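You operate a simulated robot arm through the tools that you are given. There is no shell and no other tool. Be economical: measure what you need, move in short steps, check, and stop when the job is done.

You are at the controls of a simulated robot arm. One attempt, no reset.

Task
Put the bottle that says "coil soap" from the top of the bench with green legs on the platform of the scale. Then take the orange spanner and leave it on top of the orange case. Then fetch the brown rag and set it on the shelf under the long steel bench. Then turn the green dial to 5 kg. Then press the green button of the leak tester three times. Then fetch the pot marked "nuts" from the top of the wooden bench and set it on the shelf of the wooden bench. Then open the bench drawer, take the silver nut from the inside of the bench drawer and leave it in the orange bucket, then shut the drawer. Then pull the meter box door open. The order counts. Set down upright: bottle.

The check looks at the end state, three seconds after you hand in, the way a careful person would. Anything else that was tipped, shoved, dropped, spilled or broken makes it a failure.

Robot
A 7-joint arm with a fingered hand on a trunk, on a base that drives. Base frame: it is fixed to the floor where the robot stands at the start and does not move with it; the origin is under the middle of the robot, x ahead of it, y to its left, z up; the surface under the hand at the start is at about z = 840. Lengths are in mm, angles in degrees, forces in N, time in s.
Its first joint turns from -166.0 to 166.0 degrees. Places, roughly: bench drawer [-1200, 6500, 600]; blue pot, red pot [-1000, 6500, 750]; brown rag (10x7x3 cm) [700, 1300, 900]; coil soap bottle, oil bottle [1000, 0, 1000]; green button of the leak tester [100, 3800, 900]; green dial [200, 2600, 500]; meter box door [-3400, -1200, 1500]; orange bucket (17x16x16 cm) [-900, 5700, 800]; orange case [750, 750, 750]; orange spanner [750, 1000, 750]; platform of the scale (20x20 cm) [540, 2160, 500]; shelf of the wooden bench [-800, 6000, 300]; shelf under the long steel bench [-1100, -1100, 400]; silver nut (4x3x3 cm) [-1200, 6500, 600]. Payload 4 kg.
The tool frame sits at the grasp point between the pads (the TCP): z along the fingers, y along the line on which they close. The tips reach 30 mm beyond it. The gripper opens to 104 mm. The gripper's body begins 35 mm behind the TCP. The gripper is a hand of 4 fingers: y runs from the thumb to the fingers, the wrist lies at [-15, -113, -190] in the tool frame, and closing takes about 1.5 s.
Orientation is that of the tool frame in the base frame, as a unit quaternion [w, x, y, z]. With the fingers straight down and the wrist toward the robot, the tool's x, y and z point along [0, 1, 0], [1, 0, 0] and [0, 0, -1] of the base frame.

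Tools
- The arm moves only by the tool apply_moves. Its argument "targets" is text: rows parted by semicolons, each of 7 numbers parted by spaces: the shift along the base's x, y, z in units of 40 mm (1.0 is 40 mm), then the turn, a rotation vector about the base's x, y, z in units of 8 degrees (1.0 is 8 degrees), then the gripper command, from -1 (shut) to 1 (fully open), values between in proportion. In form: x y z ax ay az grip; .... A call has 1 to 10 rows; each row shifts and turns the commanded pose from where the row before left it. A call with a number of a shift or a turn outside -1 to 1 is refused whole. A row lasts 0.2 s, in which the tool goes at most 50 mm and 8.6 degrees; a call with a longer step from one row to the next is refused whole, and so is a gripper value outside its range. Where a pose cannot be reached the arm comes as near as it can. A force on the tool above 40 N (or 10 N above the force at the start of the call, whichever is more), or a blocked arm, ends the call early, and 0.2 s more pass. Each finger travels about 153 mm/s and halts on what it meets, pressing with about 32 N; the grip force reading is that of the motor and also rises with nothing between the fingers. The clock runs only during rows and for 0.2 s after the last one: add rows that do not move to give the fingers time. It gives the time, the measured TCP pose, the force on the tool (base axes), the opening and the grip force at its end, in the units of the frame above (readings bear some noise), with the torque about the TCP (base axes, N m) and any sound that the robot's microphone picked up, and new pictures: "views" is both (left out), scene, wrist or none.
- Cameras (640 x 400 px; columns grow to the right, rows downward): "scene" is now at [314.8, 167.5, 1220.1]; the picture's right is [-0.36, -0.93, 0.00], its down [-0.66, 0.26, -0.70] and it looks along [0.66, -0.26, -0.71] (base axes); focal length 214 px, centre (320, 200). "wrist" rides on the gripper at [61, -92, -130] in the tool frame; the picture's right is [-0.81, 0.28, -0.52], its down [-0.53, -0.71, 0.46] and it looks along [-0.24, 0.64, 0.72] (tool axes); focal length 275 px, centre (320, 200). There is no depth. A picture from a camera that has moved, and an enlarged one, comes with that camera's place and axes in the base frame and with its lens. The place of the scene camera against the robot may be out by one fixed shift of up to 12 mm in any direction.
- steer(legs): drives the robot by 1 to 6 legs, each [ahead, left, turn to the left] in mm, mm and degrees, along the robot's own axes; the way and the turn of a leg run together, so that a leg with both is an arc; at most 1500 mm and 180 degrees a leg. The arm and the cameras ride along, it lands a little off, and it stops where it bumps. It gives what a move gives, and a new picture of the scene camera.
- hand_shape(shape): the hand has 4 fingers and takes this shape, open, in about a second: jaw (thumb against the fingers, like two jaws); tri (thumb and two fingers); tip (a fingertip pinch); poke (one finger out to press); point (the index stretched); flat (the hand flat); cup (the hand cupped); fist (a fist). The gripper value then closes the fingers along that shape, each until it touches; the sizes above hold for jaw. It gives what a move gives, with no picture.
- pan_tilt(pan, tilt): turns the head with the scene camera to pan (to the left, within 143 degrees either way) and tilt (down, from -29 to 69), counted from straight ahead of the robot. It gives what a move gives, and a new picture of the scene camera.
- inspect(camera, box): a new picture of the part [left, top, right, bottom] of that camera's present view, enlarged. No time passes.
- job_done(): hands the job in; it is judged then, once.

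Go step by step. Nothing tells you exact positions but the pictures and the camera data: compare them with the known pose of the tool, close in by small moves and look again before you grip or let go. The budget is 217 turns and 260 pictures, counting those below and the enlarged ones. Unless the task says otherwise, let go and move clear before handing in.

The tools are called after "Emit:" as name(argument=value, ...) on one line, values as JSON. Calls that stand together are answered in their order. apply_moves: Moves the arm, as the interface text tells. Its arguments: {"type":"object","properties":{"targets":{"type":"string"},"views":{"type":"string","enum":["both","scene","wrist","none"]}},"required":["targets"]} The other tools are called the same way: hand_shape (shape) gives the hand a shape; steer (legs) drives the base; pan_tilt (pan, tilt) turns the head that bears the scene camera; inspect (camera, box) takes an enlarged picture of a part of a camera's view; job_done () hands the job in.

At the start:

```text
t: 0.0
position: [724.0, 133.4, 1068.7]
orientation: [0.0, 0.707, 0.707, 0.0]
ft_force: [0.5, -0.3, 0.2]
wrist_torque: [0.01, -0.03, 0.01]
gripper_width: 103.5
finger_force: 0.1
shape: jaw
robot x, y, heading: [-0.6, 1.1, -0.2]
head pan, tilt: [-21.3, 45.2]
```

scene: 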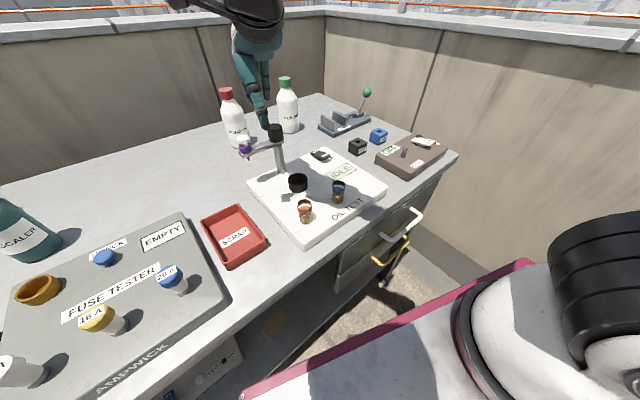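
wrist: 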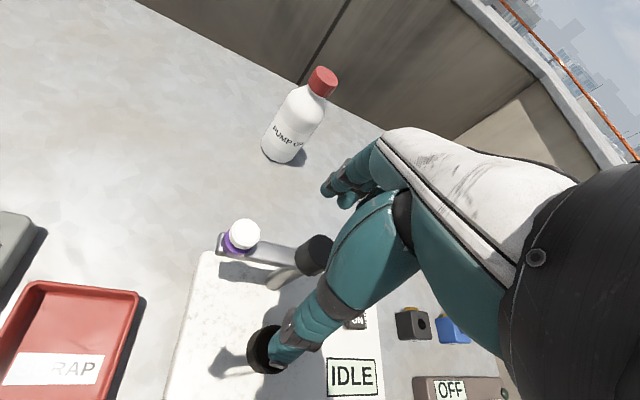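

I see a bench with two white bottles (red cap and green cap) at the back. I need to read the labels before choosing one.

Emit:
inspect(camera="scene", box=[200, 70, 320, 160])

Emit:
pan_tilt(pan=20, tilt=35)

```text
4.44 times, centred on (260, 115) of scene
camera zoom: at [314.8, 167.5, 1220.1], right [-0.36, -0.93, 0.0], down [-0.66, 0.26, -0.7], along [0.66, -0.26, -0.71], focal length 953 px, centre (587, 578)
```

zoom: 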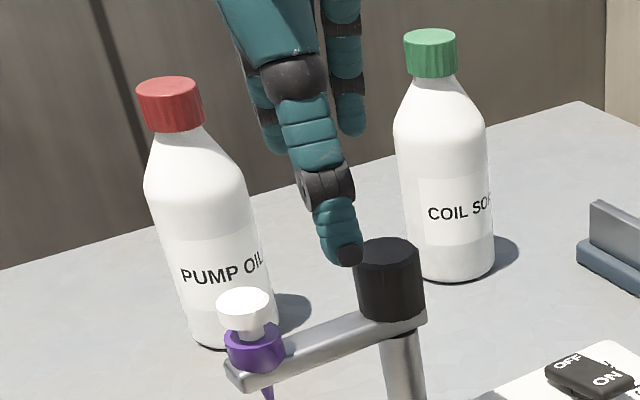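

```text
t: 1.1
position: [725.3, 130.9, 1068.2]
orientation: [0.0, 0.707, 0.707, -0.001]
ft_force: [-0.1, 0.0, 0.3]
wrist_torque: [0.0, 0.0, 0.01]
gripper_width: 103.6
finger_force: 0.0
shape: jaw
robot x, y, heading: [3.9, -0.8, 0.3]
head pan, tilt: [20.0, 35.0]
camera scene: at [322.0, 227.0, 1235.2], right [0.34, -0.94, 0.0], down [-0.54, -0.2, -0.82], along [0.77, 0.28, -0.57], focal length 214 px, centre (320, 200)
```

scene: 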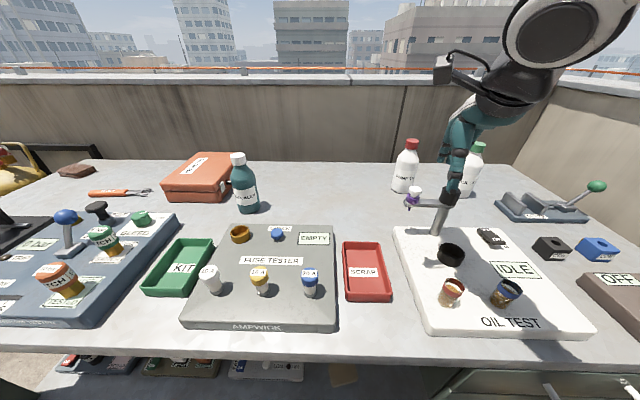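

The green-capped bottle is COIL SOAP, at about (1067, -5), base z 840. It is a little beyond reach, so I check the clearance ahead of the base.

Emit:
pan_tilt(pan=0, tilt=69)

Emit:
pan_tilt(pan=80, tilt=35)

```text
t: 2.1
position: [724.4, 131.9, 1068.5]
orientation: [0.001, 0.707, 0.707, 0.0]
ft_force: [-0.4, 0.1, -0.9]
wrist_torque: [0.0, 0.01, 0.02]
gripper_width: 103.5
finger_force: 0.1
shape: jaw
robot x, y, heading: [2.0, -1.6, 0.2]
head pan, tilt: [0.0, 68.8]
camera scene: at [295.2, 197.0, 1191.6], right [0.0, -1.0, 0.0], down [-0.93, 0.0, -0.36], along [0.36, 0.0, -0.93], focal length 214 px, centre (320, 200)
```

scene: 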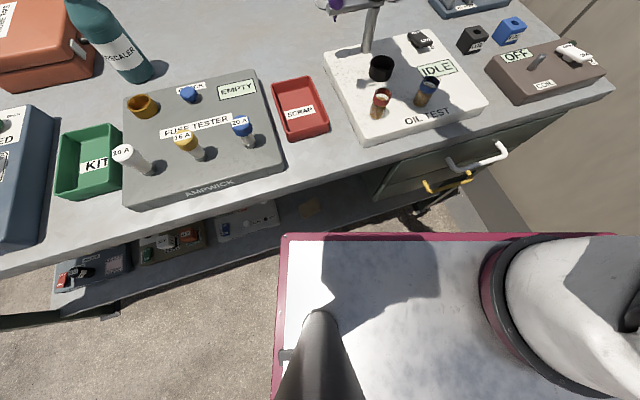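

```text
t: 3.6
position: [723.4, 131.7, 1068.3]
orientation: [0.0, 0.707, 0.707, 0.0]
ft_force: [0.0, 0.2, -0.3]
wrist_torque: [0.0, -0.03, -0.03]
gripper_width: 103.7
finger_force: 0.1
shape: jaw
robot x, y, heading: [1.5, 1.6, -0.0]
head pan, tilt: [80.0, 35.0]
camera scene: at [254.6, 283.7, 1235.2], right [0.98, -0.17, 0.0], down [-0.1, -0.56, -0.82], along [0.14, 0.81, -0.57], focal length 214 px, centre (320, 200)
```

scene: 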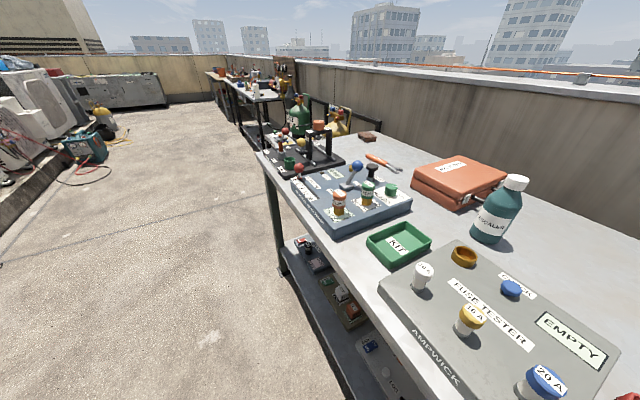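

The row of benches is turned about 19° from my base frame, with the bench front about 517 mm from the origin. I'll lift the hand, then turn 19° and move to face the bottle.

Emit:
apply_moves(targets="0 0 1 0 0 0 1; 0 0 1 0 0 0 1; 0 0 0 0 0 0 1", views="none")

Emit:
steer(legs=[[0, 0, 19], [0, -290, 0], [90, 0, 0]])

Emit:
pan_tilt(pan=-15, tilt=45)

```text
t: 4.4
position: [724.8, 131.5, 1148.2]
orientation: [0.0, 0.707, 0.707, 0.0]
ft_force: [0.2, 0.6, 0.2]
wrist_torque: [0.01, 0.02, 0.0]
gripper_width: 103.8
finger_force: 0.0
shape: jaw
robot x, y, heading: [0.1, 2.2, -0.2]
head pan, tilt: [80.0, 35.0]
```

```text
t: 7.2
position: [728.3, 119.0, 1149.5]
orientation: [0.001, 0.587, 0.81, 0.001]
ft_force: [0.2, -0.2, 0.0]
wrist_torque: [-0.05, -0.02, -0.03]
gripper_width: 103.7
finger_force: 0.2
shape: jaw
robot x, y, heading: [80.4, -230.1, 18.0]
head pan, tilt: [80.0, 35.0]
stopped in leg 2: the robot was blocked; the commanded pose is now the measured one
camera scene: at [232.9, 119.1, 1235.2], right [0.99, 0.14, 0.0], down [0.08, -0.57, -0.82], along [-0.12, 0.81, -0.57], focal length 214 px, centre (320, 200)
```

scene: 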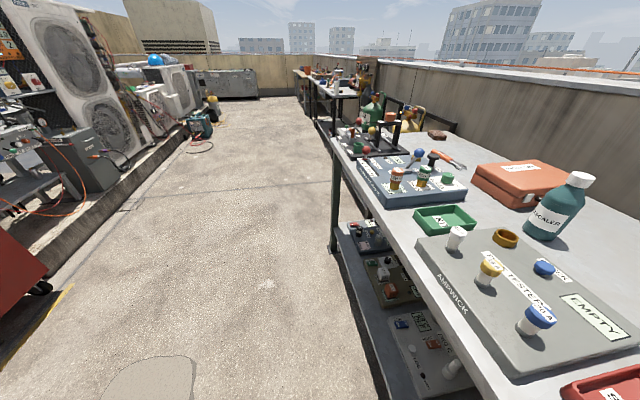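

```text
t: 9.0
position: [728.3, 119.9, 1149.4]
orientation: [0.0, 0.587, 0.809, 0.0]
ft_force: [0.2, -0.3, -0.5]
wrist_torque: [0.02, -0.03, -0.01]
gripper_width: 103.4
finger_force: 0.1
shape: jaw
robot x, y, heading: [78.5, -230.5, 18.4]
head pan, tilt: [-15.0, 45.0]
camera scene: at [326.5, 36.4, 1220.4], right [0.06, -1.0, 0.0], down [-0.71, -0.04, -0.71], along [0.71, 0.04, -0.71], focal length 214 px, centre (320, 200)
```

scene: 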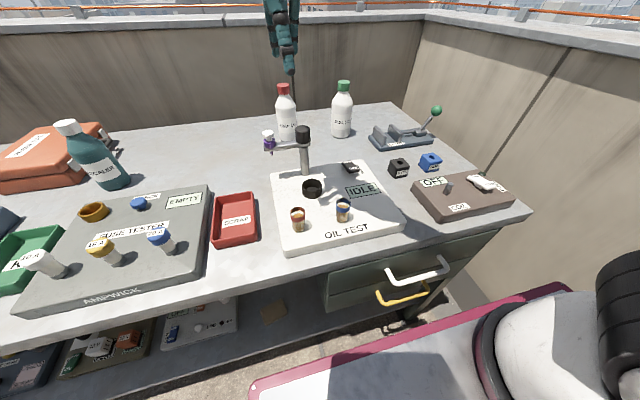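

The robot bumped at the side wall and stopped, so I back off it a little and creep ahead. The bottle is at about (1073, -3).

Emit:
steer(legs=[[0, 15, 0], [80, 0, 0]])

```text
t: 10.4
position: [799.1, 159.8, 1149.4]
orientation: [0.0, 0.587, 0.81, 0.0]
ft_force: [0.4, -0.8, -0.2]
wrist_torque: [-0.03, -0.04, -0.04]
gripper_width: 103.8
finger_force: 0.0
shape: jaw
robot x, y, heading: [152.6, -192.7, 18.1]
head pan, tilt: [-15.0, 45.0]
camera scene: at [398.0, 75.3, 1220.4], right [0.06, -1.0, 0.0], down [-0.71, -0.04, -0.71], along [0.71, 0.04, -0.71], focal length 214 px, centre (320, 200)
```

scene: 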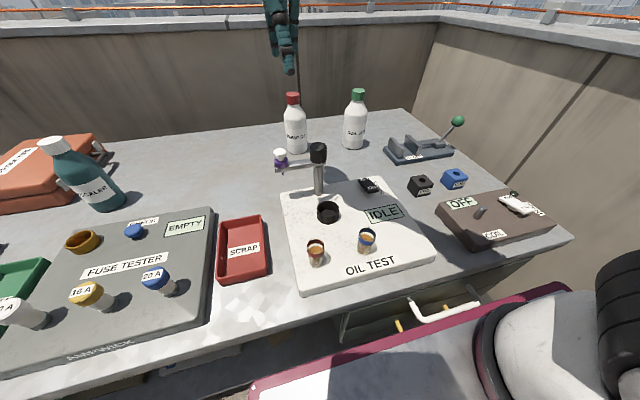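

The bottle is now at about (1063, -5), cap top near z 1009. I'll move the open hand above it, staying high.

Emit:
apply_moves(targets="0.94 -0.59 0 0 0 0 1;0.94 -0.59 0 0 0 0 1;0.94 -0.59 0 0 0 0 1;0.94 -0.59 0 0 0 0 1;0.94 -0.59 0 0 0 0 1;0.94 -0.59 0 0 0 0 1;0.94 -0.59 0 0 0 0 1;0 0 -0.75 0 0 0 1; 0 0 0 0 0 0 1")

```text
t: 12.4
position: [1061.1, -4.4, 1121.2]
orientation: [0.0, 0.587, 0.81, 0.0]
ft_force: [0.8, -0.6, -0.1]
wrist_torque: [-0.05, 0.0, 0.02]
gripper_width: 104.0
finger_force: 0.1
shape: jaw
robot x, y, heading: [152.3, -193.5, 18.3]
head pan, tilt: [-15.0, 45.0]
camera scene: at [398.0, 75.2, 1220.4], right [0.05, -1.0, 0.0], down [-0.71, -0.04, -0.71], along [0.71, 0.04, -0.71], focal length 214 px, centre (320, 200)
camera wrist: at [955.4, 26.0, 1252.2], right [0.51, -0.68, 0.52], down [-0.51, -0.73, -0.46], along [0.69, -0.03, -0.72], focal length 275 px, centre (320, 200)
```

scene: 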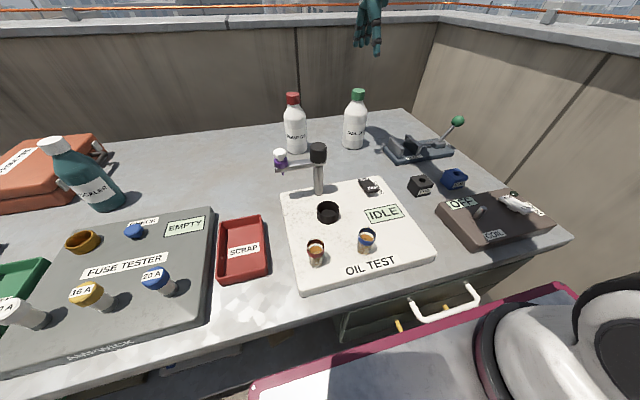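
wrist: 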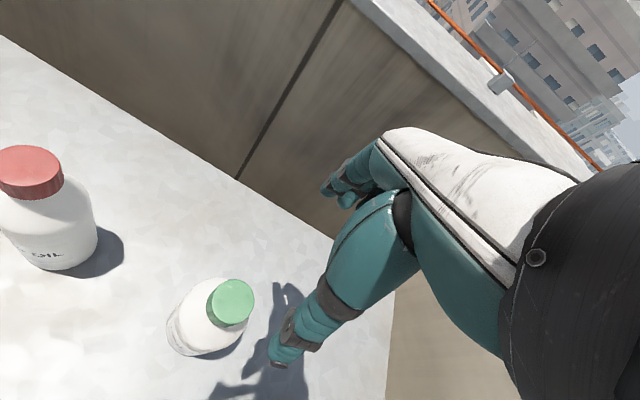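

The wrist camera puts the bottle nearer x ≈ 1035, so I shift toward that, descend to just above the cap and look again.

Emit:
apply_moves(targets="-0.5 0.2 -0.6 0 0 0 1;0 0 -0.5 0 0 0 1; 0 0 0 0 0 0 1")

Emit:
inspect(camera="scene", box=[300, 30, 420, 160])

```text
t: 13.2
position: [1042.1, 5.9, 1076.2]
orientation: [0.0, 0.587, 0.809, 0.0]
ft_force: [-1.1, 0.3, 0.1]
wrist_torque: [-0.02, -0.02, 0.01]
gripper_width: 104.0
finger_force: 0.0
shape: jaw
robot x, y, heading: [150.6, -190.8, 18.2]
head pan, tilt: [-15.0, 45.0]
camera scene: at [398.0, 75.3, 1220.4], right [0.06, -1.0, 0.0], down [-0.71, -0.04, -0.71], along [0.71, 0.04, -0.71], focal length 214 px, centre (320, 200)
camera wrist: at [935.5, 34.7, 1206.7], right [0.51, -0.68, 0.52], down [-0.51, -0.73, -0.46], along [0.69, -0.03, -0.72], focal length 275 px, centre (320, 200)
```

scene: 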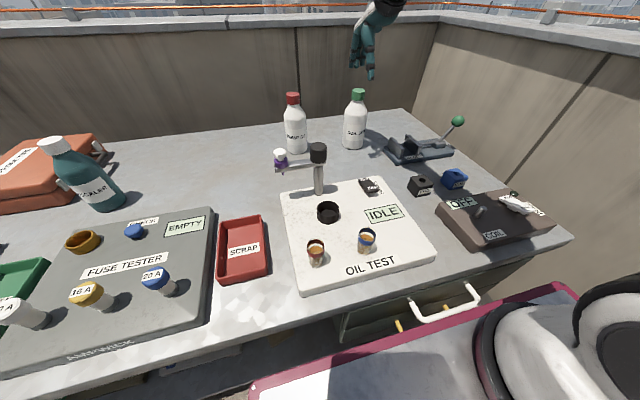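
wrist: 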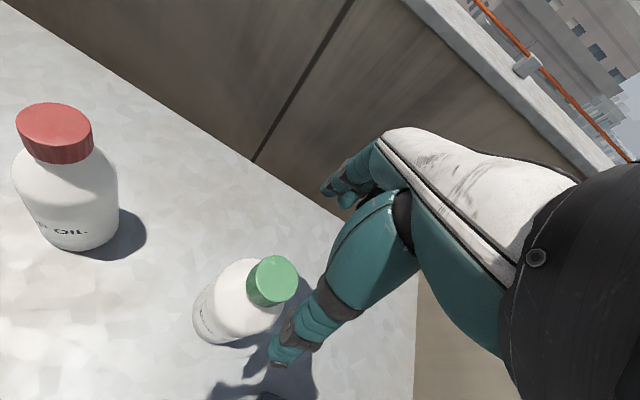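

```text
3.08 times, centred on (360, 95) of scene
camera zoom: at [398.0, 75.3, 1220.4], right [0.06, -1.0, 0.0], down [-0.71, -0.04, -0.71], along [0.71, 0.04, -0.71], focal length 660 px, centre (197, 523)
```

zoom: 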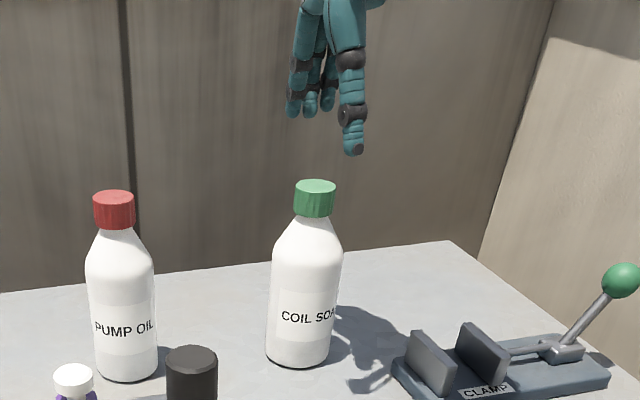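

Triangulating both views gives the cap top at about (1037, 10, 1006). I'll centre on it and go down to z ≈ 985 before closing.

Emit:
apply_moves(targets="-0.12 0.1 -0.6 0 0 0 1;0 0 -0.6 0 0 0 1;0 0 -0.6 0 0 0 1;0 0 -0.45 0 0 0 1; 0 0 0 0 0 0 1")

Emit:
inspect(camera="scene", box=[300, 30, 420, 160])

```text
t: 14.4
position: [1037.7, 9.1, 985.7]
orientation: [-0.001, 0.588, 0.809, 0.0]
ft_force: [-0.6, -0.4, -0.5]
wrist_torque: [0.0, 0.0, 0.0]
gripper_width: 103.8
finger_force: 0.1
shape: jaw
robot x, y, heading: [150.5, -190.2, 18.3]
head pan, tilt: [-15.0, 45.0]
camera scene: at [398.0, 75.3, 1220.4], right [0.06, -1.0, 0.0], down [-0.71, -0.04, -0.71], along [0.71, 0.04, -0.71], focal length 214 px, centre (320, 200)
camera wrist: at [930.9, 37.8, 1116.5], right [0.51, -0.68, 0.52], down [-0.51, -0.73, -0.46], along [0.69, -0.03, -0.72], focal length 275 px, centre (320, 200)
```

scene: 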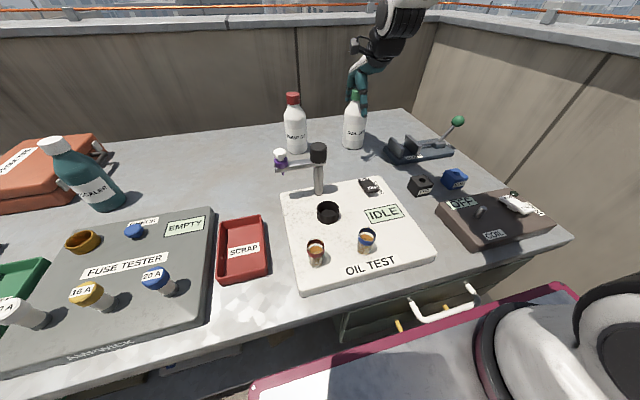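
wrist: 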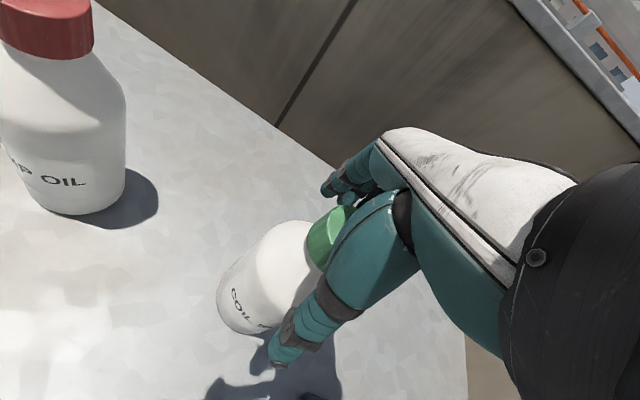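

```text
3.08 times, centred on (360, 95) of scene
camera zoom: at [398.0, 75.3, 1220.4], right [0.06, -1.0, 0.0], down [-0.71, -0.04, -0.71], along [0.71, 0.04, -0.71], focal length 660 px, centre (197, 523)
```

zoom: 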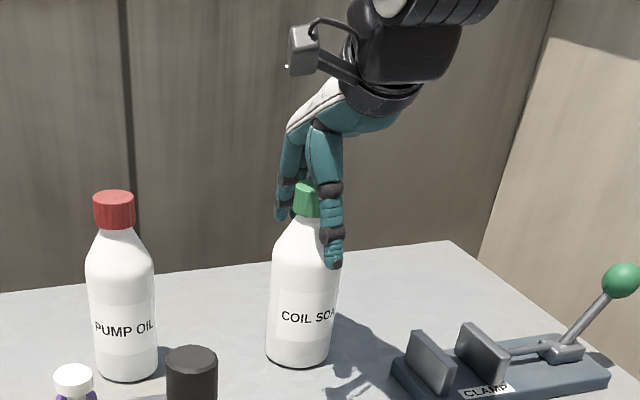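

The cap lies between thumb and fingers, so I close.

Emit:
apply_moves(targets="0 0 0 0 0 0 0;0 0 0 0 0 0 -0.5;0 0 0 0 0 0 -1;0 0 0 0 0 0 -1;0 0 0 0 0 0 -1;0 0 0 0 0 0 -1;0 0 0 0 0 0 -1;0 0 0 0 0 0 -1;0 0 0 0 0 0 -1")

Emit:
inspect(camera="scene", box=[300, 30, 420, 160])

```text
t: 16.4
position: [1037.7, 7.0, 986.0]
orientation: [0.0, 0.587, 0.809, 0.001]
ft_force: [-2.1, -0.9, 9.1]
wrist_torque: [-0.04, -0.03, -0.01]
gripper_width: 44.5
finger_force: 32.2
shape: jaw
robot x, y, heading: [149.5, -188.9, 18.1]
head pan, tilt: [-15.0, 45.0]
camera scene: at [397.6, 75.1, 1220.5], right [0.06, -1.0, 0.0], down [-0.71, -0.04, -0.71], along [0.71, 0.04, -0.71], focal length 214 px, centre (320, 200)
camera wrist: at [930.6, 37.7, 1117.2], right [0.51, -0.68, 0.52], down [-0.51, -0.73, -0.46], along [0.69, -0.03, -0.72], focal length 275 px, centre (320, 200)
```

scene: 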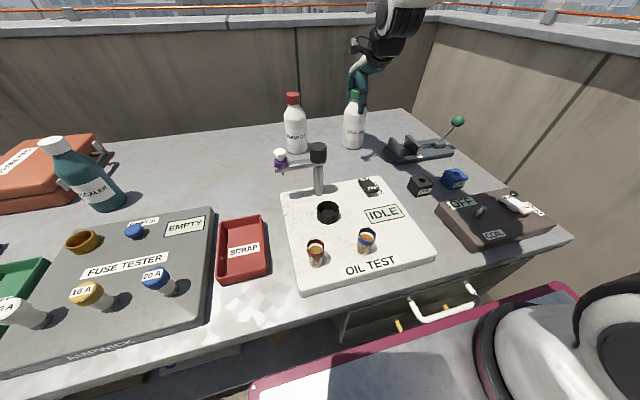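
wrist: 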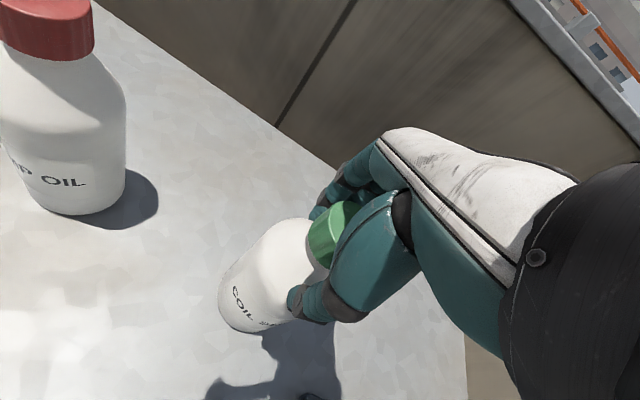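

```text
3.08 times, centred on (360, 95) of scene
camera zoom: at [397.6, 75.1, 1220.5], right [0.06, -1.0, 0.0], down [-0.71, -0.04, -0.71], along [0.71, 0.04, -0.71], focal length 660 px, centre (197, 523)
```

zoom: 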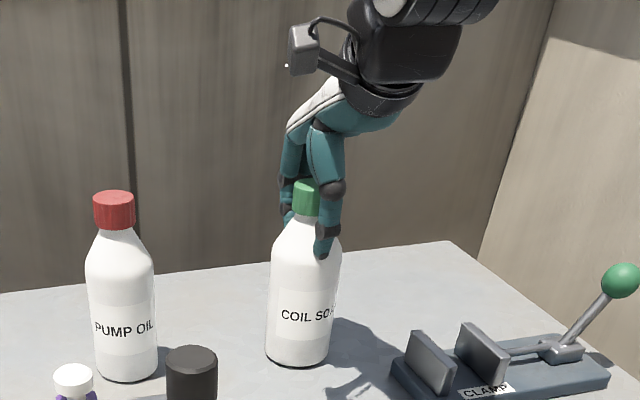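

Gripped at the neck. Now I lift gently and check that it holds.

Emit:
apply_moves(targets="0 0 0.3 0 0 0 -1;0 0 0.5 0 0 0 -1;0 0 0.8 0 0 0 -1;0 0 1 0 0 0 -1;0 0 1 0 0 0 -1;0 0 1 0 0 0 -1;0 0 1 0 0 0 -1;0 0 0 0 0 0 -1")

```text
t: 18.2
position: [1036.7, 4.9, 1208.3]
orientation: [0.0, 0.587, 0.81, 0.0]
ft_force: [1.2, -0.1, -3.9]
wrist_torque: [-0.03, 0.03, 0.01]
gripper_width: 43.4
finger_force: 31.8
shape: jaw
robot x, y, heading: [149.6, -194.4, 18.1]
head pan, tilt: [-15.0, 45.0]
camera scene: at [398.2, 75.3, 1220.4], right [0.06, -1.0, 0.0], down [-0.71, -0.04, -0.71], along [0.71, 0.04, -0.71], focal length 214 px, centre (320, 200)
camera wrist: at [930.6, 34.1, 1339.4], right [0.51, -0.68, 0.52], down [-0.51, -0.73, -0.46], along [0.69, -0.03, -0.72], focal length 275 px, centre (320, 200)
```

scene: 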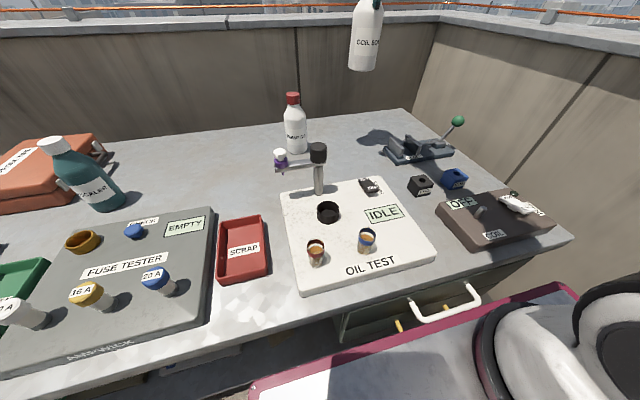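
wrist: 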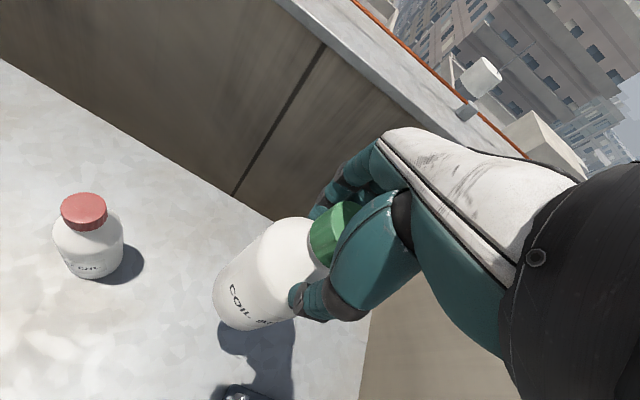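

The bottle is held and hanging straight. I retract the arm a bit, back away from the bench and drive left toward the scale.

Emit:
apply_moves(targets="-0.95 -0.3 0 0 0 0 -1;-0.95 -0.3 0 0 0 0 -1;-0.95 -0.3 0 0 0 0 -1;-0.95 -0.3 0 0 0 0 -1;0 0 0 0 0 0 -1", views="none")

Emit:
steer(legs=[[-450, 0, 0], [0, 1500, 0]])

Emit:
pan_tilt(pan=20, tilt=40)

```text
t: 19.4
position: [885.9, -41.8, 1204.5]
orientation: [0.0, 0.586, 0.81, -0.001]
ft_force: [0.4, 1.1, -5.4]
wrist_torque: [0.01, 0.02, 0.03]
gripper_width: 42.9
finger_force: 31.9
shape: jaw
robot x, y, heading: [149.0, -188.8, 18.0]
head pan, tilt: [-15.0, 45.0]
```

```text
t: 29.0
position: [-13.8, 1230.9, 1206.0]
orientation: [0.0, 0.581, 0.814, 0.0]
ft_force: [-0.5, 0.2, -4.0]
wrist_torque: [0.01, -0.01, 0.0]
gripper_width: 42.8
finger_force: 31.7
shape: jaw
robot x, y, heading: [-746.0, 1071.5, 19.4]
head pan, tilt: [-15.0, 45.0]
camera scene: at [-503.3, 1340.3, 1220.4], right [0.07, -1.0, 0.0], down [-0.71, -0.05, -0.71], along [0.71, 0.05, -0.71], focal length 214 px, centre (320, 200)
```

scene: 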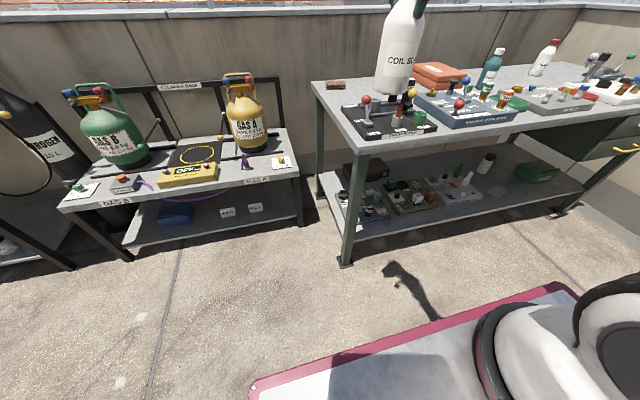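

```text
t: 30.0
position: [-13.7, 1229.6, 1206.0]
orientation: [0.0, 0.581, 0.814, 0.0]
ft_force: [1.0, 0.3, -4.1]
wrist_torque: [-0.03, 0.01, 0.04]
gripper_width: 43.0
finger_force: 31.7
shape: jaw
robot x, y, heading: [-745.8, 1069.6, 19.1]
head pan, tilt: [20.0, 40.0]
camera scene: at [-518.3, 1388.1, 1227.6], right [0.63, -0.78, 0.0], down [-0.5, -0.4, -0.77], along [0.6, 0.48, -0.64], focal length 214 px, centre (320, 200)
```

scene: 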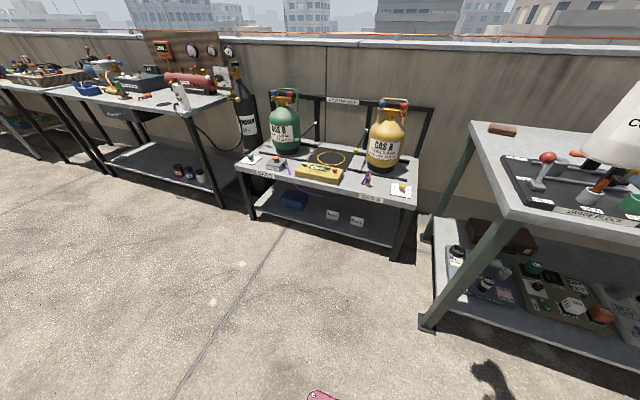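

The refrigerant bench with the two gas cylinders carries the scale between them (dark platform with a yellow ring). I zoom in on it.

Emit:
inspect(camera="scene", box=[230, 80, 440, 220])

```text
2.86 times, centred on (335, 150) of scene
camera zoom: at [-518.3, 1388.1, 1227.6], right [0.63, -0.78, 0.0], down [-0.5, -0.4, -0.77], along [0.6, 0.48, -0.64], focal length 613 px, centre (277, 343)
```

zoom: 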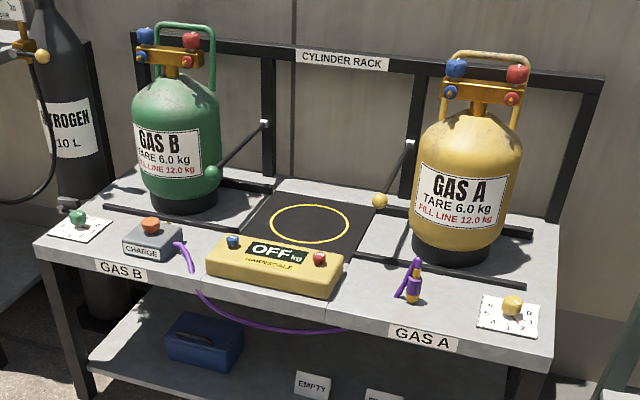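

The ring platform is at about (570, 2158), z≈500, with the bench front about 310 mm ahead of it. I drive left, then ahead.

Emit:
steer(legs=[[0, 690, 0], [700, 0, 0]])

Emit:
pan_tilt(pan=-15, tilt=50)

```text
t: 37.3
position: [409.9, 2129.3, 1206.5]
orientation: [0.0, 0.578, 0.816, 0.0]
ft_force: [-0.4, 0.1, -4.5]
wrist_torque: [-0.05, 0.0, 0.01]
gripper_width: 43.2
finger_force: 32.0
shape: jaw
robot x, y, heading: [-320.8, 1965.7, 19.3]
head pan, tilt: [20.0, 40.0]
camera scene: at [-95.6, 2283.7, 1227.7], right [0.63, -0.77, 0.0], down [-0.5, -0.41, -0.77], along [0.59, 0.49, -0.64], focal length 214 px, centre (320, 200)
```

scene: 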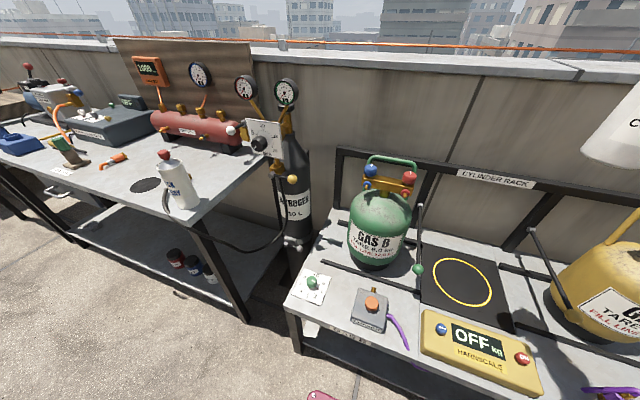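

```text
t: 38.3
position: [410.7, 2129.0, 1207.2]
orientation: [0.0, 0.577, 0.817, 0.0]
ft_force: [1.0, -0.1, -5.0]
wrist_torque: [0.04, 0.03, 0.02]
gripper_width: 43.0
finger_force: 32.0
shape: jaw
robot x, y, heading: [-322.6, 1967.1, 19.5]
head pan, tilt: [-15.0, 50.0]
camera scene: at [-84.6, 2235.7, 1213.5], right [0.08, -1.0, 0.0], down [-0.76, -0.06, -0.64], along [0.64, 0.05, -0.77], focal length 214 px, centre (320, 200)
```

scene: 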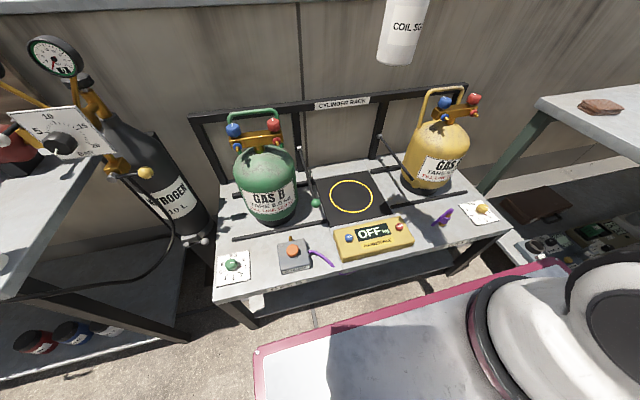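

The ring centre works out at about (525, 2156). I move the bottle over it and lower part way, then look.

Emit:
apply_moves(targets="0.95 0.22 0 0 0 0 -1;0.95 0.22 0 0 0 0 -1;0.95 0.22 0 0 0 0 -1;0 0 -1 0 0 0 -1;0 0 -1 0 0 0 -1;0 0 -1 0 0 0 -1;0 0 -1 0 0 0 -1;0 0 -1 0 0 0 -1;0 0 -1 0 0 0 -1;0 0 -1 0 0 0 -1", views="none")

Emit:
apply_moves(targets="0 0 -1 0 0 0 -1;0 0 -1 0 0 0 -1;0 0 -0.5 0 0 0 -1;0 0 0 0 0 0 -1")

Emit:
inspect(camera="scene", box=[220, 80, 480, 280])

```text
t: 40.5
position: [525.3, 2154.5, 925.8]
orientation: [0.001, 0.578, 0.816, 0.0]
ft_force: [0.4, 0.2, -4.5]
wrist_torque: [-0.05, 0.0, -0.03]
gripper_width: 42.6
finger_force: 31.7
shape: jaw
robot x, y, heading: [-319.1, 1959.9, 19.2]
head pan, tilt: [-15.0, 50.0]
```

```text
t: 41.5
position: [524.1, 2157.1, 824.8]
orientation: [0.0, 0.579, 0.816, 0.0]
ft_force: [0.0, -0.3, -3.8]
wrist_torque: [0.0, 0.02, 0.03]
gripper_width: 42.5
finger_force: 31.5
shape: jaw
robot x, y, heading: [-321.8, 1965.9, 19.5]
head pan, tilt: [-15.0, 50.0]
camera scene: at [-84.5, 2235.7, 1213.5], right [0.08, -1.0, 0.0], down [-0.76, -0.06, -0.64], along [0.64, 0.05, -0.77], focal length 214 px, centre (320, 200)
camera wrist: at [416.6, 2183.7, 955.7], right [0.53, -0.67, 0.52], down [-0.5, -0.74, -0.46], along [0.69, -0.02, -0.72], focal length 275 px, centre (320, 200)
```

scene: 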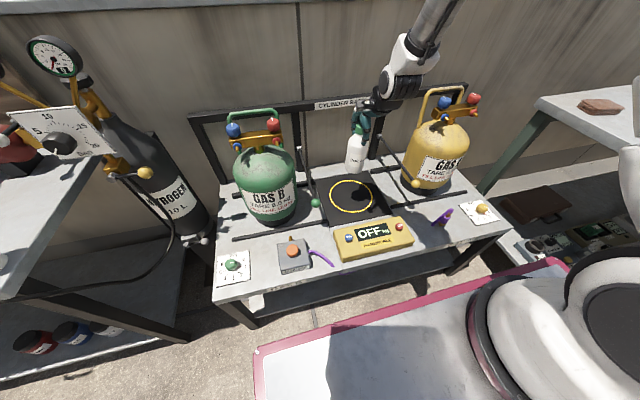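
wrist: 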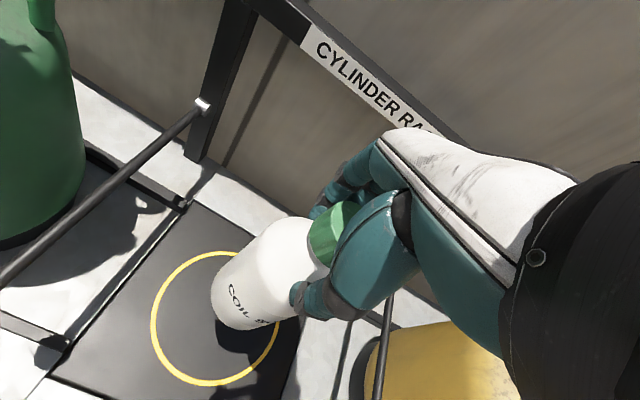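

```text
2.00 times, centred on (350, 180) of scene
camera zoom: at [-84.5, 2235.7, 1213.5], right [0.08, -1.0, 0.0], down [-0.76, -0.06, -0.64], along [0.64, 0.05, -0.77], focal length 429 px, centre (260, 240)
```

zoom: 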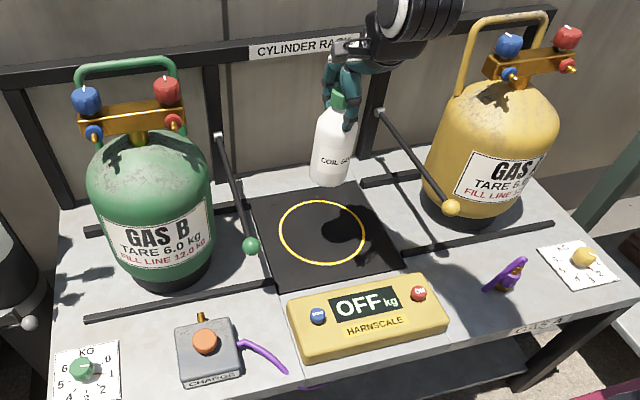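

The bottle hangs over the ring and lines up well. I lower toward the platform, with small steps near the expected contact.

Emit:
apply_moves(targets="0 0 -1 0 0 0 -1;0 -0.05 -1 0 0 0 -1;0 0 -0.9 0 0 0 -1;0 0 -0.6 0 0 0 -1;0 0 0 0 0 0 -1")

Emit:
inspect(camera="scene", box=[280, 80, 440, 240])

```text
t: 42.7
position: [524.7, 2152.7, 687.7]
orientation: [0.0, 0.578, 0.816, 0.0]
ft_force: [0.0, -0.8, -4.9]
wrist_torque: [0.06, 0.01, 0.0]
gripper_width: 42.5
finger_force: 32.2
shape: jaw
robot x, y, heading: [-322.7, 1962.6, 19.3]
head pan, tilt: [-15.0, 50.0]
camera scene: at [-84.5, 2235.7, 1213.5], right [0.08, -1.0, 0.0], down [-0.76, -0.06, -0.64], along [0.64, 0.05, -0.77], focal length 214 px, centre (320, 200)
camera wrist: at [417.1, 2180.7, 818.1], right [0.53, -0.67, 0.52], down [-0.5, -0.74, -0.46], along [0.69, -0.02, -0.72], focal length 275 px, centre (320, 200)
```

scene: 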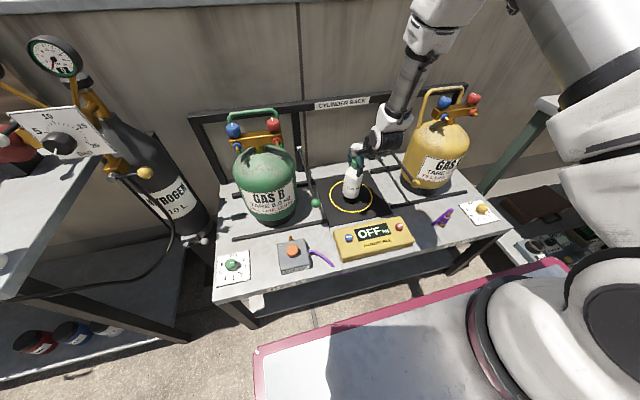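
wrist: 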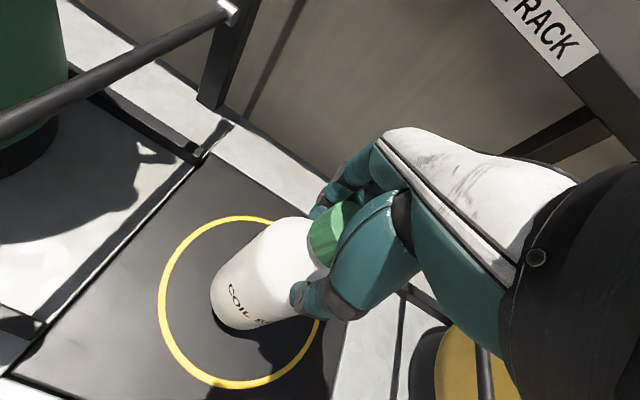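

```text
2.50 times, centred on (360, 160) of scene
camera zoom: at [-84.5, 2235.7, 1213.5], right [0.08, -1.0, 0.0], down [-0.76, -0.06, -0.64], along [0.64, 0.05, -0.77], focal length 536 px, centre (220, 300)
```

zoom: 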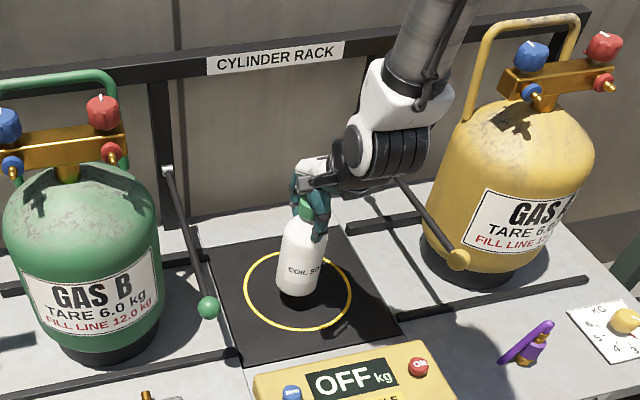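

I keep lowering in small steps, watching the vertical force.

Emit:
apply_moves(targets="0.1 0 -0.25 0 0 0 -1;0 0 -0.25 0 0 0 -1;0 0 0 0 0 0 -1", views="none")

Emit:
apply_moves(targets="0 0 -0.15 0 0 0 -1;0 0 0 0 0 0 -1", views="wrist")

```text
t: 43.5
position: [528.4, 2154.2, 667.7]
orientation: [0.0, 0.578, 0.816, 0.0]
ft_force: [-0.1, 0.0, -4.6]
wrist_torque: [-0.05, -0.02, -0.01]
gripper_width: 42.2
finger_force: 32.0
shape: jaw
robot x, y, heading: [-319.4, 1964.3, 19.3]
head pan, tilt: [-15.0, 50.0]
```

```text
t: 44.1
position: [529.7, 2154.0, 660.9]
orientation: [0.0, 0.578, 0.816, 0.0]
ft_force: [-0.1, -0.1, -4.5]
wrist_torque: [0.01, -0.02, -0.03]
gripper_width: 42.2
finger_force: 32.4
shape: jaw
robot x, y, heading: [-321.5, 1967.4, 19.4]
head pan, tilt: [-15.0, 50.0]
camera wrist: at [421.2, 2180.9, 791.8], right [0.53, -0.67, 0.52], down [-0.5, -0.74, -0.46], along [0.69, -0.02, -0.72], focal length 275 px, centre (320, 200)
```

wrist: 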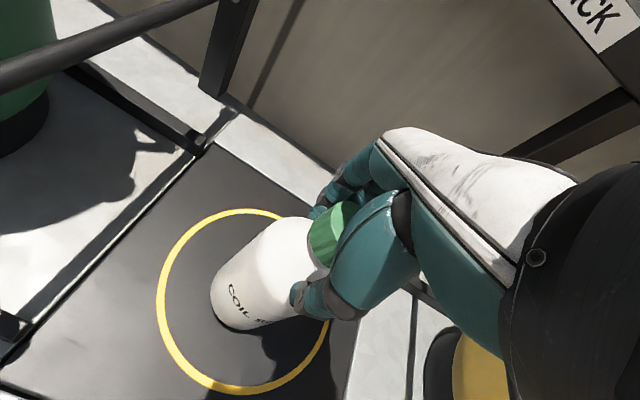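

Emit:
apply_moves(targets="0 0 -0.2 0 0 0 -1;0 0 0 0 0 0 -1", views="none")

Emit:
apply_moves(targets="0 0 -0.2 0 0 0 -1;0 0 0 0 0 0 -1", views="none")

Emit:
apply_moves(targets="0 0 -0.2 0 0 0 -1;0 0 0 0 0 0 -1", views="wrist")

Emit:
inspect(camera="scene", box=[300, 140, 410, 240])

```text
t: 44.7
position: [529.0, 2152.6, 652.5]
orientation: [-0.001, 0.578, 0.816, -0.001]
ft_force: [-0.7, 0.2, -3.3]
wrist_torque: [-0.05, 0.0, 0.02]
gripper_width: 42.5
finger_force: 31.8
shape: jaw
robot x, y, heading: [-322.2, 1967.8, 19.1]
head pan, tilt: [-15.0, 50.0]
```

```text
t: 45.5
position: [529.9, 2155.9, 647.7]
orientation: [0.001, 0.577, 0.817, 0.004]
ft_force: [-4.4, 1.4, 18.1]
wrist_torque: [-0.01, 0.0, 0.01]
gripper_width: 44.9
finger_force: 32.1
shape: jaw
robot x, y, heading: [-320.1, 1965.1, 19.5]
head pan, tilt: [-15.0, 50.0]
stopped in row 2: the force on the tool passed its limit at 41 N (the readings are from after the stop); the commanded pose is now the measured one
```

```text
t: 45.8
position: [533.1, 2157.7, 648.0]
orientation: [0.003, 0.577, 0.817, 0.007]
ft_force: [-5.2, -0.3, 22.6]
wrist_torque: [-0.08, 0.16, -0.02]
gripper_width: 45.6
finger_force: 31.7
shape: jaw
robot x, y, heading: [-323.2, 1961.6, 19.2]
head pan, tilt: [-15.0, 50.0]
stopped in row 1: the force on the tool passed its limit at 48 N (the readings are from after the stop); the commanded pose is now the measured one
camera wrist: at [422.1, 2184.0, 776.3], right [0.52, -0.68, 0.52], down [-0.49, -0.74, -0.47], along [0.7, -0.01, -0.72], focal length 275 px, centre (320, 200)
```

wrist: 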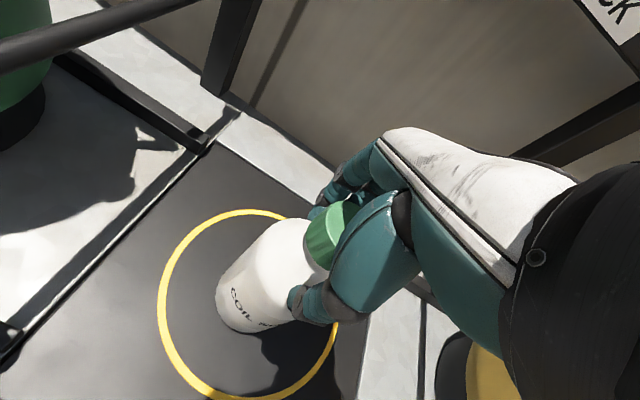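

```text
4.00 times, centred on (355, 190) of scene
camera zoom: at [-85.9, 2235.6, 1213.7], right [0.08, -1.0, 0.0], down [-0.76, -0.06, -0.64], along [0.64, 0.05, -0.77], focal length 858 px, centre (180, 240)
```

zoom: 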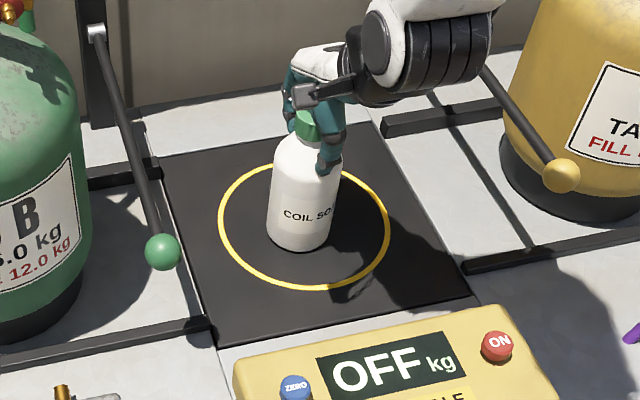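

The bottle is standing on the platform and I pressed a bit too hard. I ease up, then open gradually.

Emit:
apply_moves(targets="0 0 0.05 0 0 0 -1;0 0 0.05 0 0 0 -1;0 0 0 0 0 0 -1", views="none")

```text
t: 46.6
position: [530.7, 2156.5, 648.3]
orientation: [0.003, 0.577, 0.817, 0.004]
ft_force: [0.2, 0.4, 1.1]
wrist_torque: [0.05, -0.07, 0.06]
gripper_width: 43.8
finger_force: 32.2
shape: jaw
robot x, y, heading: [-321.1, 1964.2, 19.5]
head pan, tilt: [-15.0, 50.0]
```

Emit:
apply_moves(targets="0 0 0 0 0 0 -0.1;0 0 0 0 0 0 0.1;0 0 0 0 0 0 0.4;0 0 0 0 0 0 0.7;0 0 0 0 0 0 1;0 0 0 0 0 0 1;0 0 0 0 0 0 1")

Emit:
inspect(camera="scene", box=[300, 140, 410, 240])

```text
t: 48.2
position: [531.4, 2156.3, 648.7]
orientation: [0.002, 0.577, 0.816, 0.005]
ft_force: [-0.3, 0.1, -0.2]
wrist_torque: [-0.01, 0.01, -0.02]
gripper_width: 103.8
finger_force: 0.2
shape: jaw
robot x, y, heading: [-317.9, 1963.1, 19.5]
head pan, tilt: [-15.0, 50.0]
camera scene: at [-85.0, 2235.8, 1213.5], right [0.08, -1.0, 0.0], down [-0.76, -0.06, -0.64], along [0.64, 0.05, -0.77], focal length 214 px, centre (320, 200)
camera wrist: at [422.3, 2183.3, 778.6], right [0.52, -0.68, 0.52], down [-0.49, -0.74, -0.46], along [0.7, -0.01, -0.72], focal length 275 px, centre (320, 200)
```

scene: 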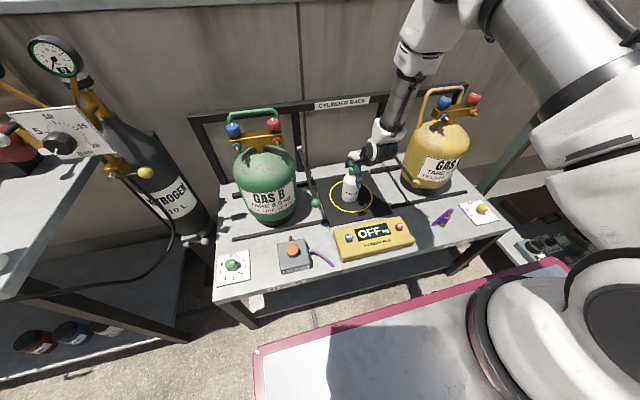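
wrist: 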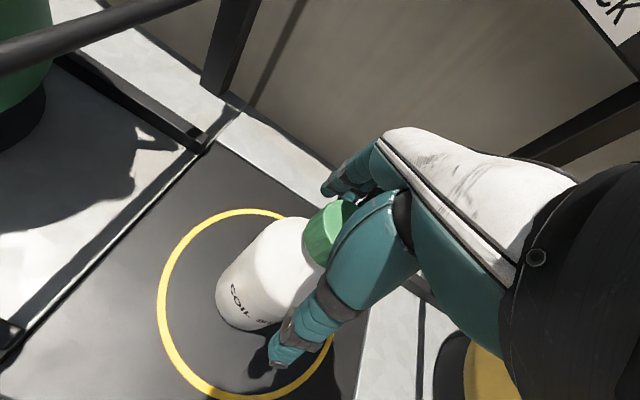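

```text
4.00 times, centred on (355, 190) of scene
camera zoom: at [-85.0, 2235.8, 1213.5], right [0.08, -1.0, 0.0], down [-0.76, -0.06, -0.64], along [0.64, 0.05, -0.77], focal length 858 px, centre (180, 240)
```

zoom: 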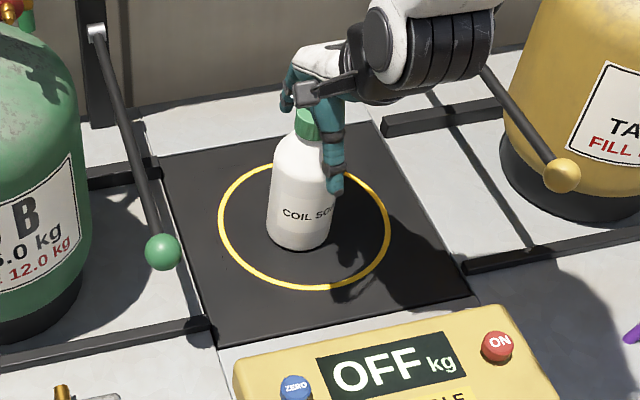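

The bottle stands free and upright. I rise straight up clear of it, then back off toward bench 1 for the spanner.

Emit:
apply_moves(targets="0 0 0.5 0 0 0 1;0 0 1 0 0 0 1;0 0 1 0 0 0 1;0 0 1 0 0 0 1;0 0 1 0 0 0 1;0 0 1 0 0 0 1;0 0 1 0 0 0 1;0 0 1 0 0 0 1;0 0 1 0 0 0 1;0 0 1 0 0 0 1", views="none")

Emit:
apply_moves(targets="-0.6 -0.2 1 0 0 0 1;-0.95 -0.3 0 0 0 0 1;-0.95 -0.3 0 0 0 0 1;-0.95 -0.3 0 0 0 0 1;0 0 0 0 0 0 1", views="scene")

Emit:
inspect(camera="scene", box=[210, 150, 420, 310])

```text
t: 50.4
position: [532.2, 2158.4, 1028.6]
orientation: [0.002, 0.577, 0.817, 0.005]
ft_force: [-0.2, 0.2, -1.0]
wrist_torque: [-0.03, -0.02, 0.01]
gripper_width: 103.8
finger_force: 0.0
shape: jaw
robot x, y, heading: [-318.2, 1965.5, 19.5]
head pan, tilt: [-15.0, 50.0]
```

```text
t: 51.6
position: [392.8, 2115.4, 1067.7]
orientation: [0.002, 0.577, 0.817, 0.005]
ft_force: [0.1, 0.2, 0.4]
wrist_torque: [-0.01, -0.01, -0.01]
gripper_width: 103.9
finger_force: 0.1
shape: jaw
robot x, y, heading: [-319.2, 1967.9, 19.6]
head pan, tilt: [-15.0, 50.0]
camera scene: at [-84.9, 2235.8, 1213.5], right [0.08, -1.0, 0.0], down [-0.76, -0.06, -0.64], along [0.64, 0.05, -0.77], focal length 214 px, centre (320, 200)
```

scene: 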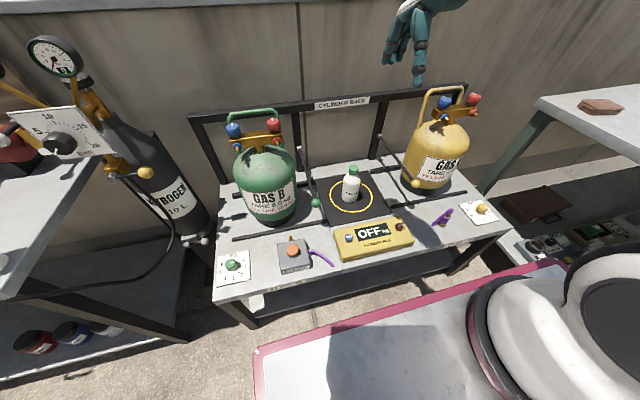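

```text
2.50 times, centred on (315, 230) of scene
camera zoom: at [-84.9, 2235.8, 1213.5], right [0.08, -1.0, 0.0], down [-0.76, -0.06, -0.64], along [0.64, 0.05, -0.77], focal length 536 px, centre (332, 125)
```

zoom: 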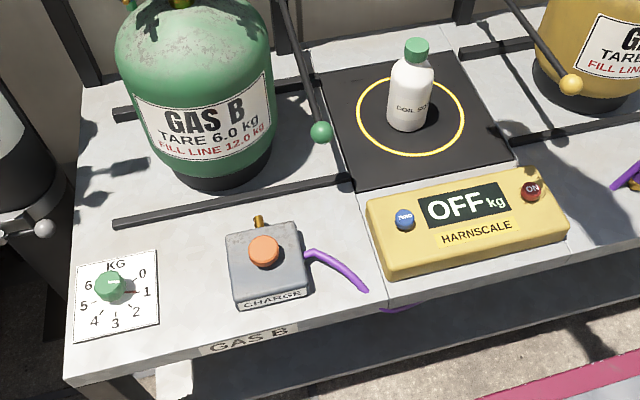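

Bottle done: it stands upright within the ring. Next I drive back to bench 1 for the spanner, which I place at about (662, 1081).

Emit:
steer(legs=[[-500, 0, 0], [0, -1250, 0], [200, 0, 0]])

Emit:
pan_tilt(pan=0, tilt=45)

```text
t: 61.7
position: [539.5, 881.7, 1067.0]
orientation: [0.002, 0.561, 0.828, 0.005]
ft_force: [0.9, 0.7, 0.8]
wrist_torque: [0.04, 0.01, -0.01]
gripper_width: 103.6
finger_force: 0.0
shape: jaw
robot x, y, heading: [-168.0, 705.9, 21.2]
head pan, tilt: [-15.0, 50.0]
camera scene: at [57.6, 984.4, 1213.5], right [0.12, -0.99, 0.0], down [-0.76, -0.09, -0.64], along [0.64, 0.07, -0.77], focal length 214 px, centre (320, 200)
```

scene: 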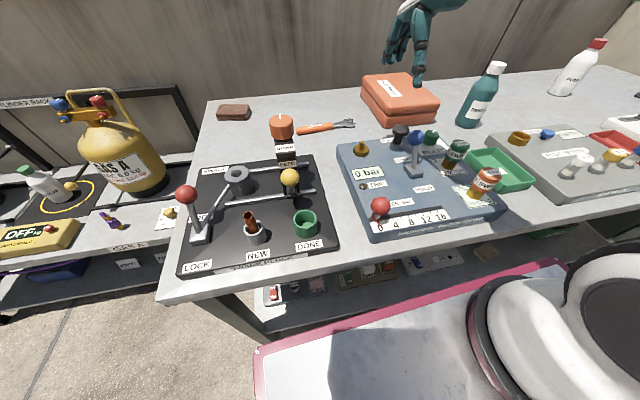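

```text
t: 62.5
position: [540.2, 881.5, 1067.1]
orientation: [0.003, 0.561, 0.828, 0.006]
ft_force: [-0.1, -0.1, 0.4]
wrist_torque: [0.01, -0.01, 0.02]
gripper_width: 103.7
finger_force: 0.1
shape: jaw
robot x, y, heading: [-169.1, 700.2, 21.4]
head pan, tilt: [0.0, 45.0]
camera scene: at [56.7, 1005.5, 1220.4], right [0.37, -0.93, 0.0], down [-0.66, -0.26, -0.71], along [0.66, 0.26, -0.71], focal length 214 px, centre (320, 200)
```

scene: 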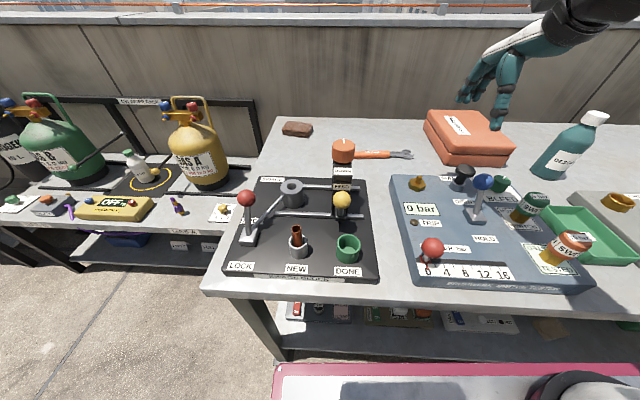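

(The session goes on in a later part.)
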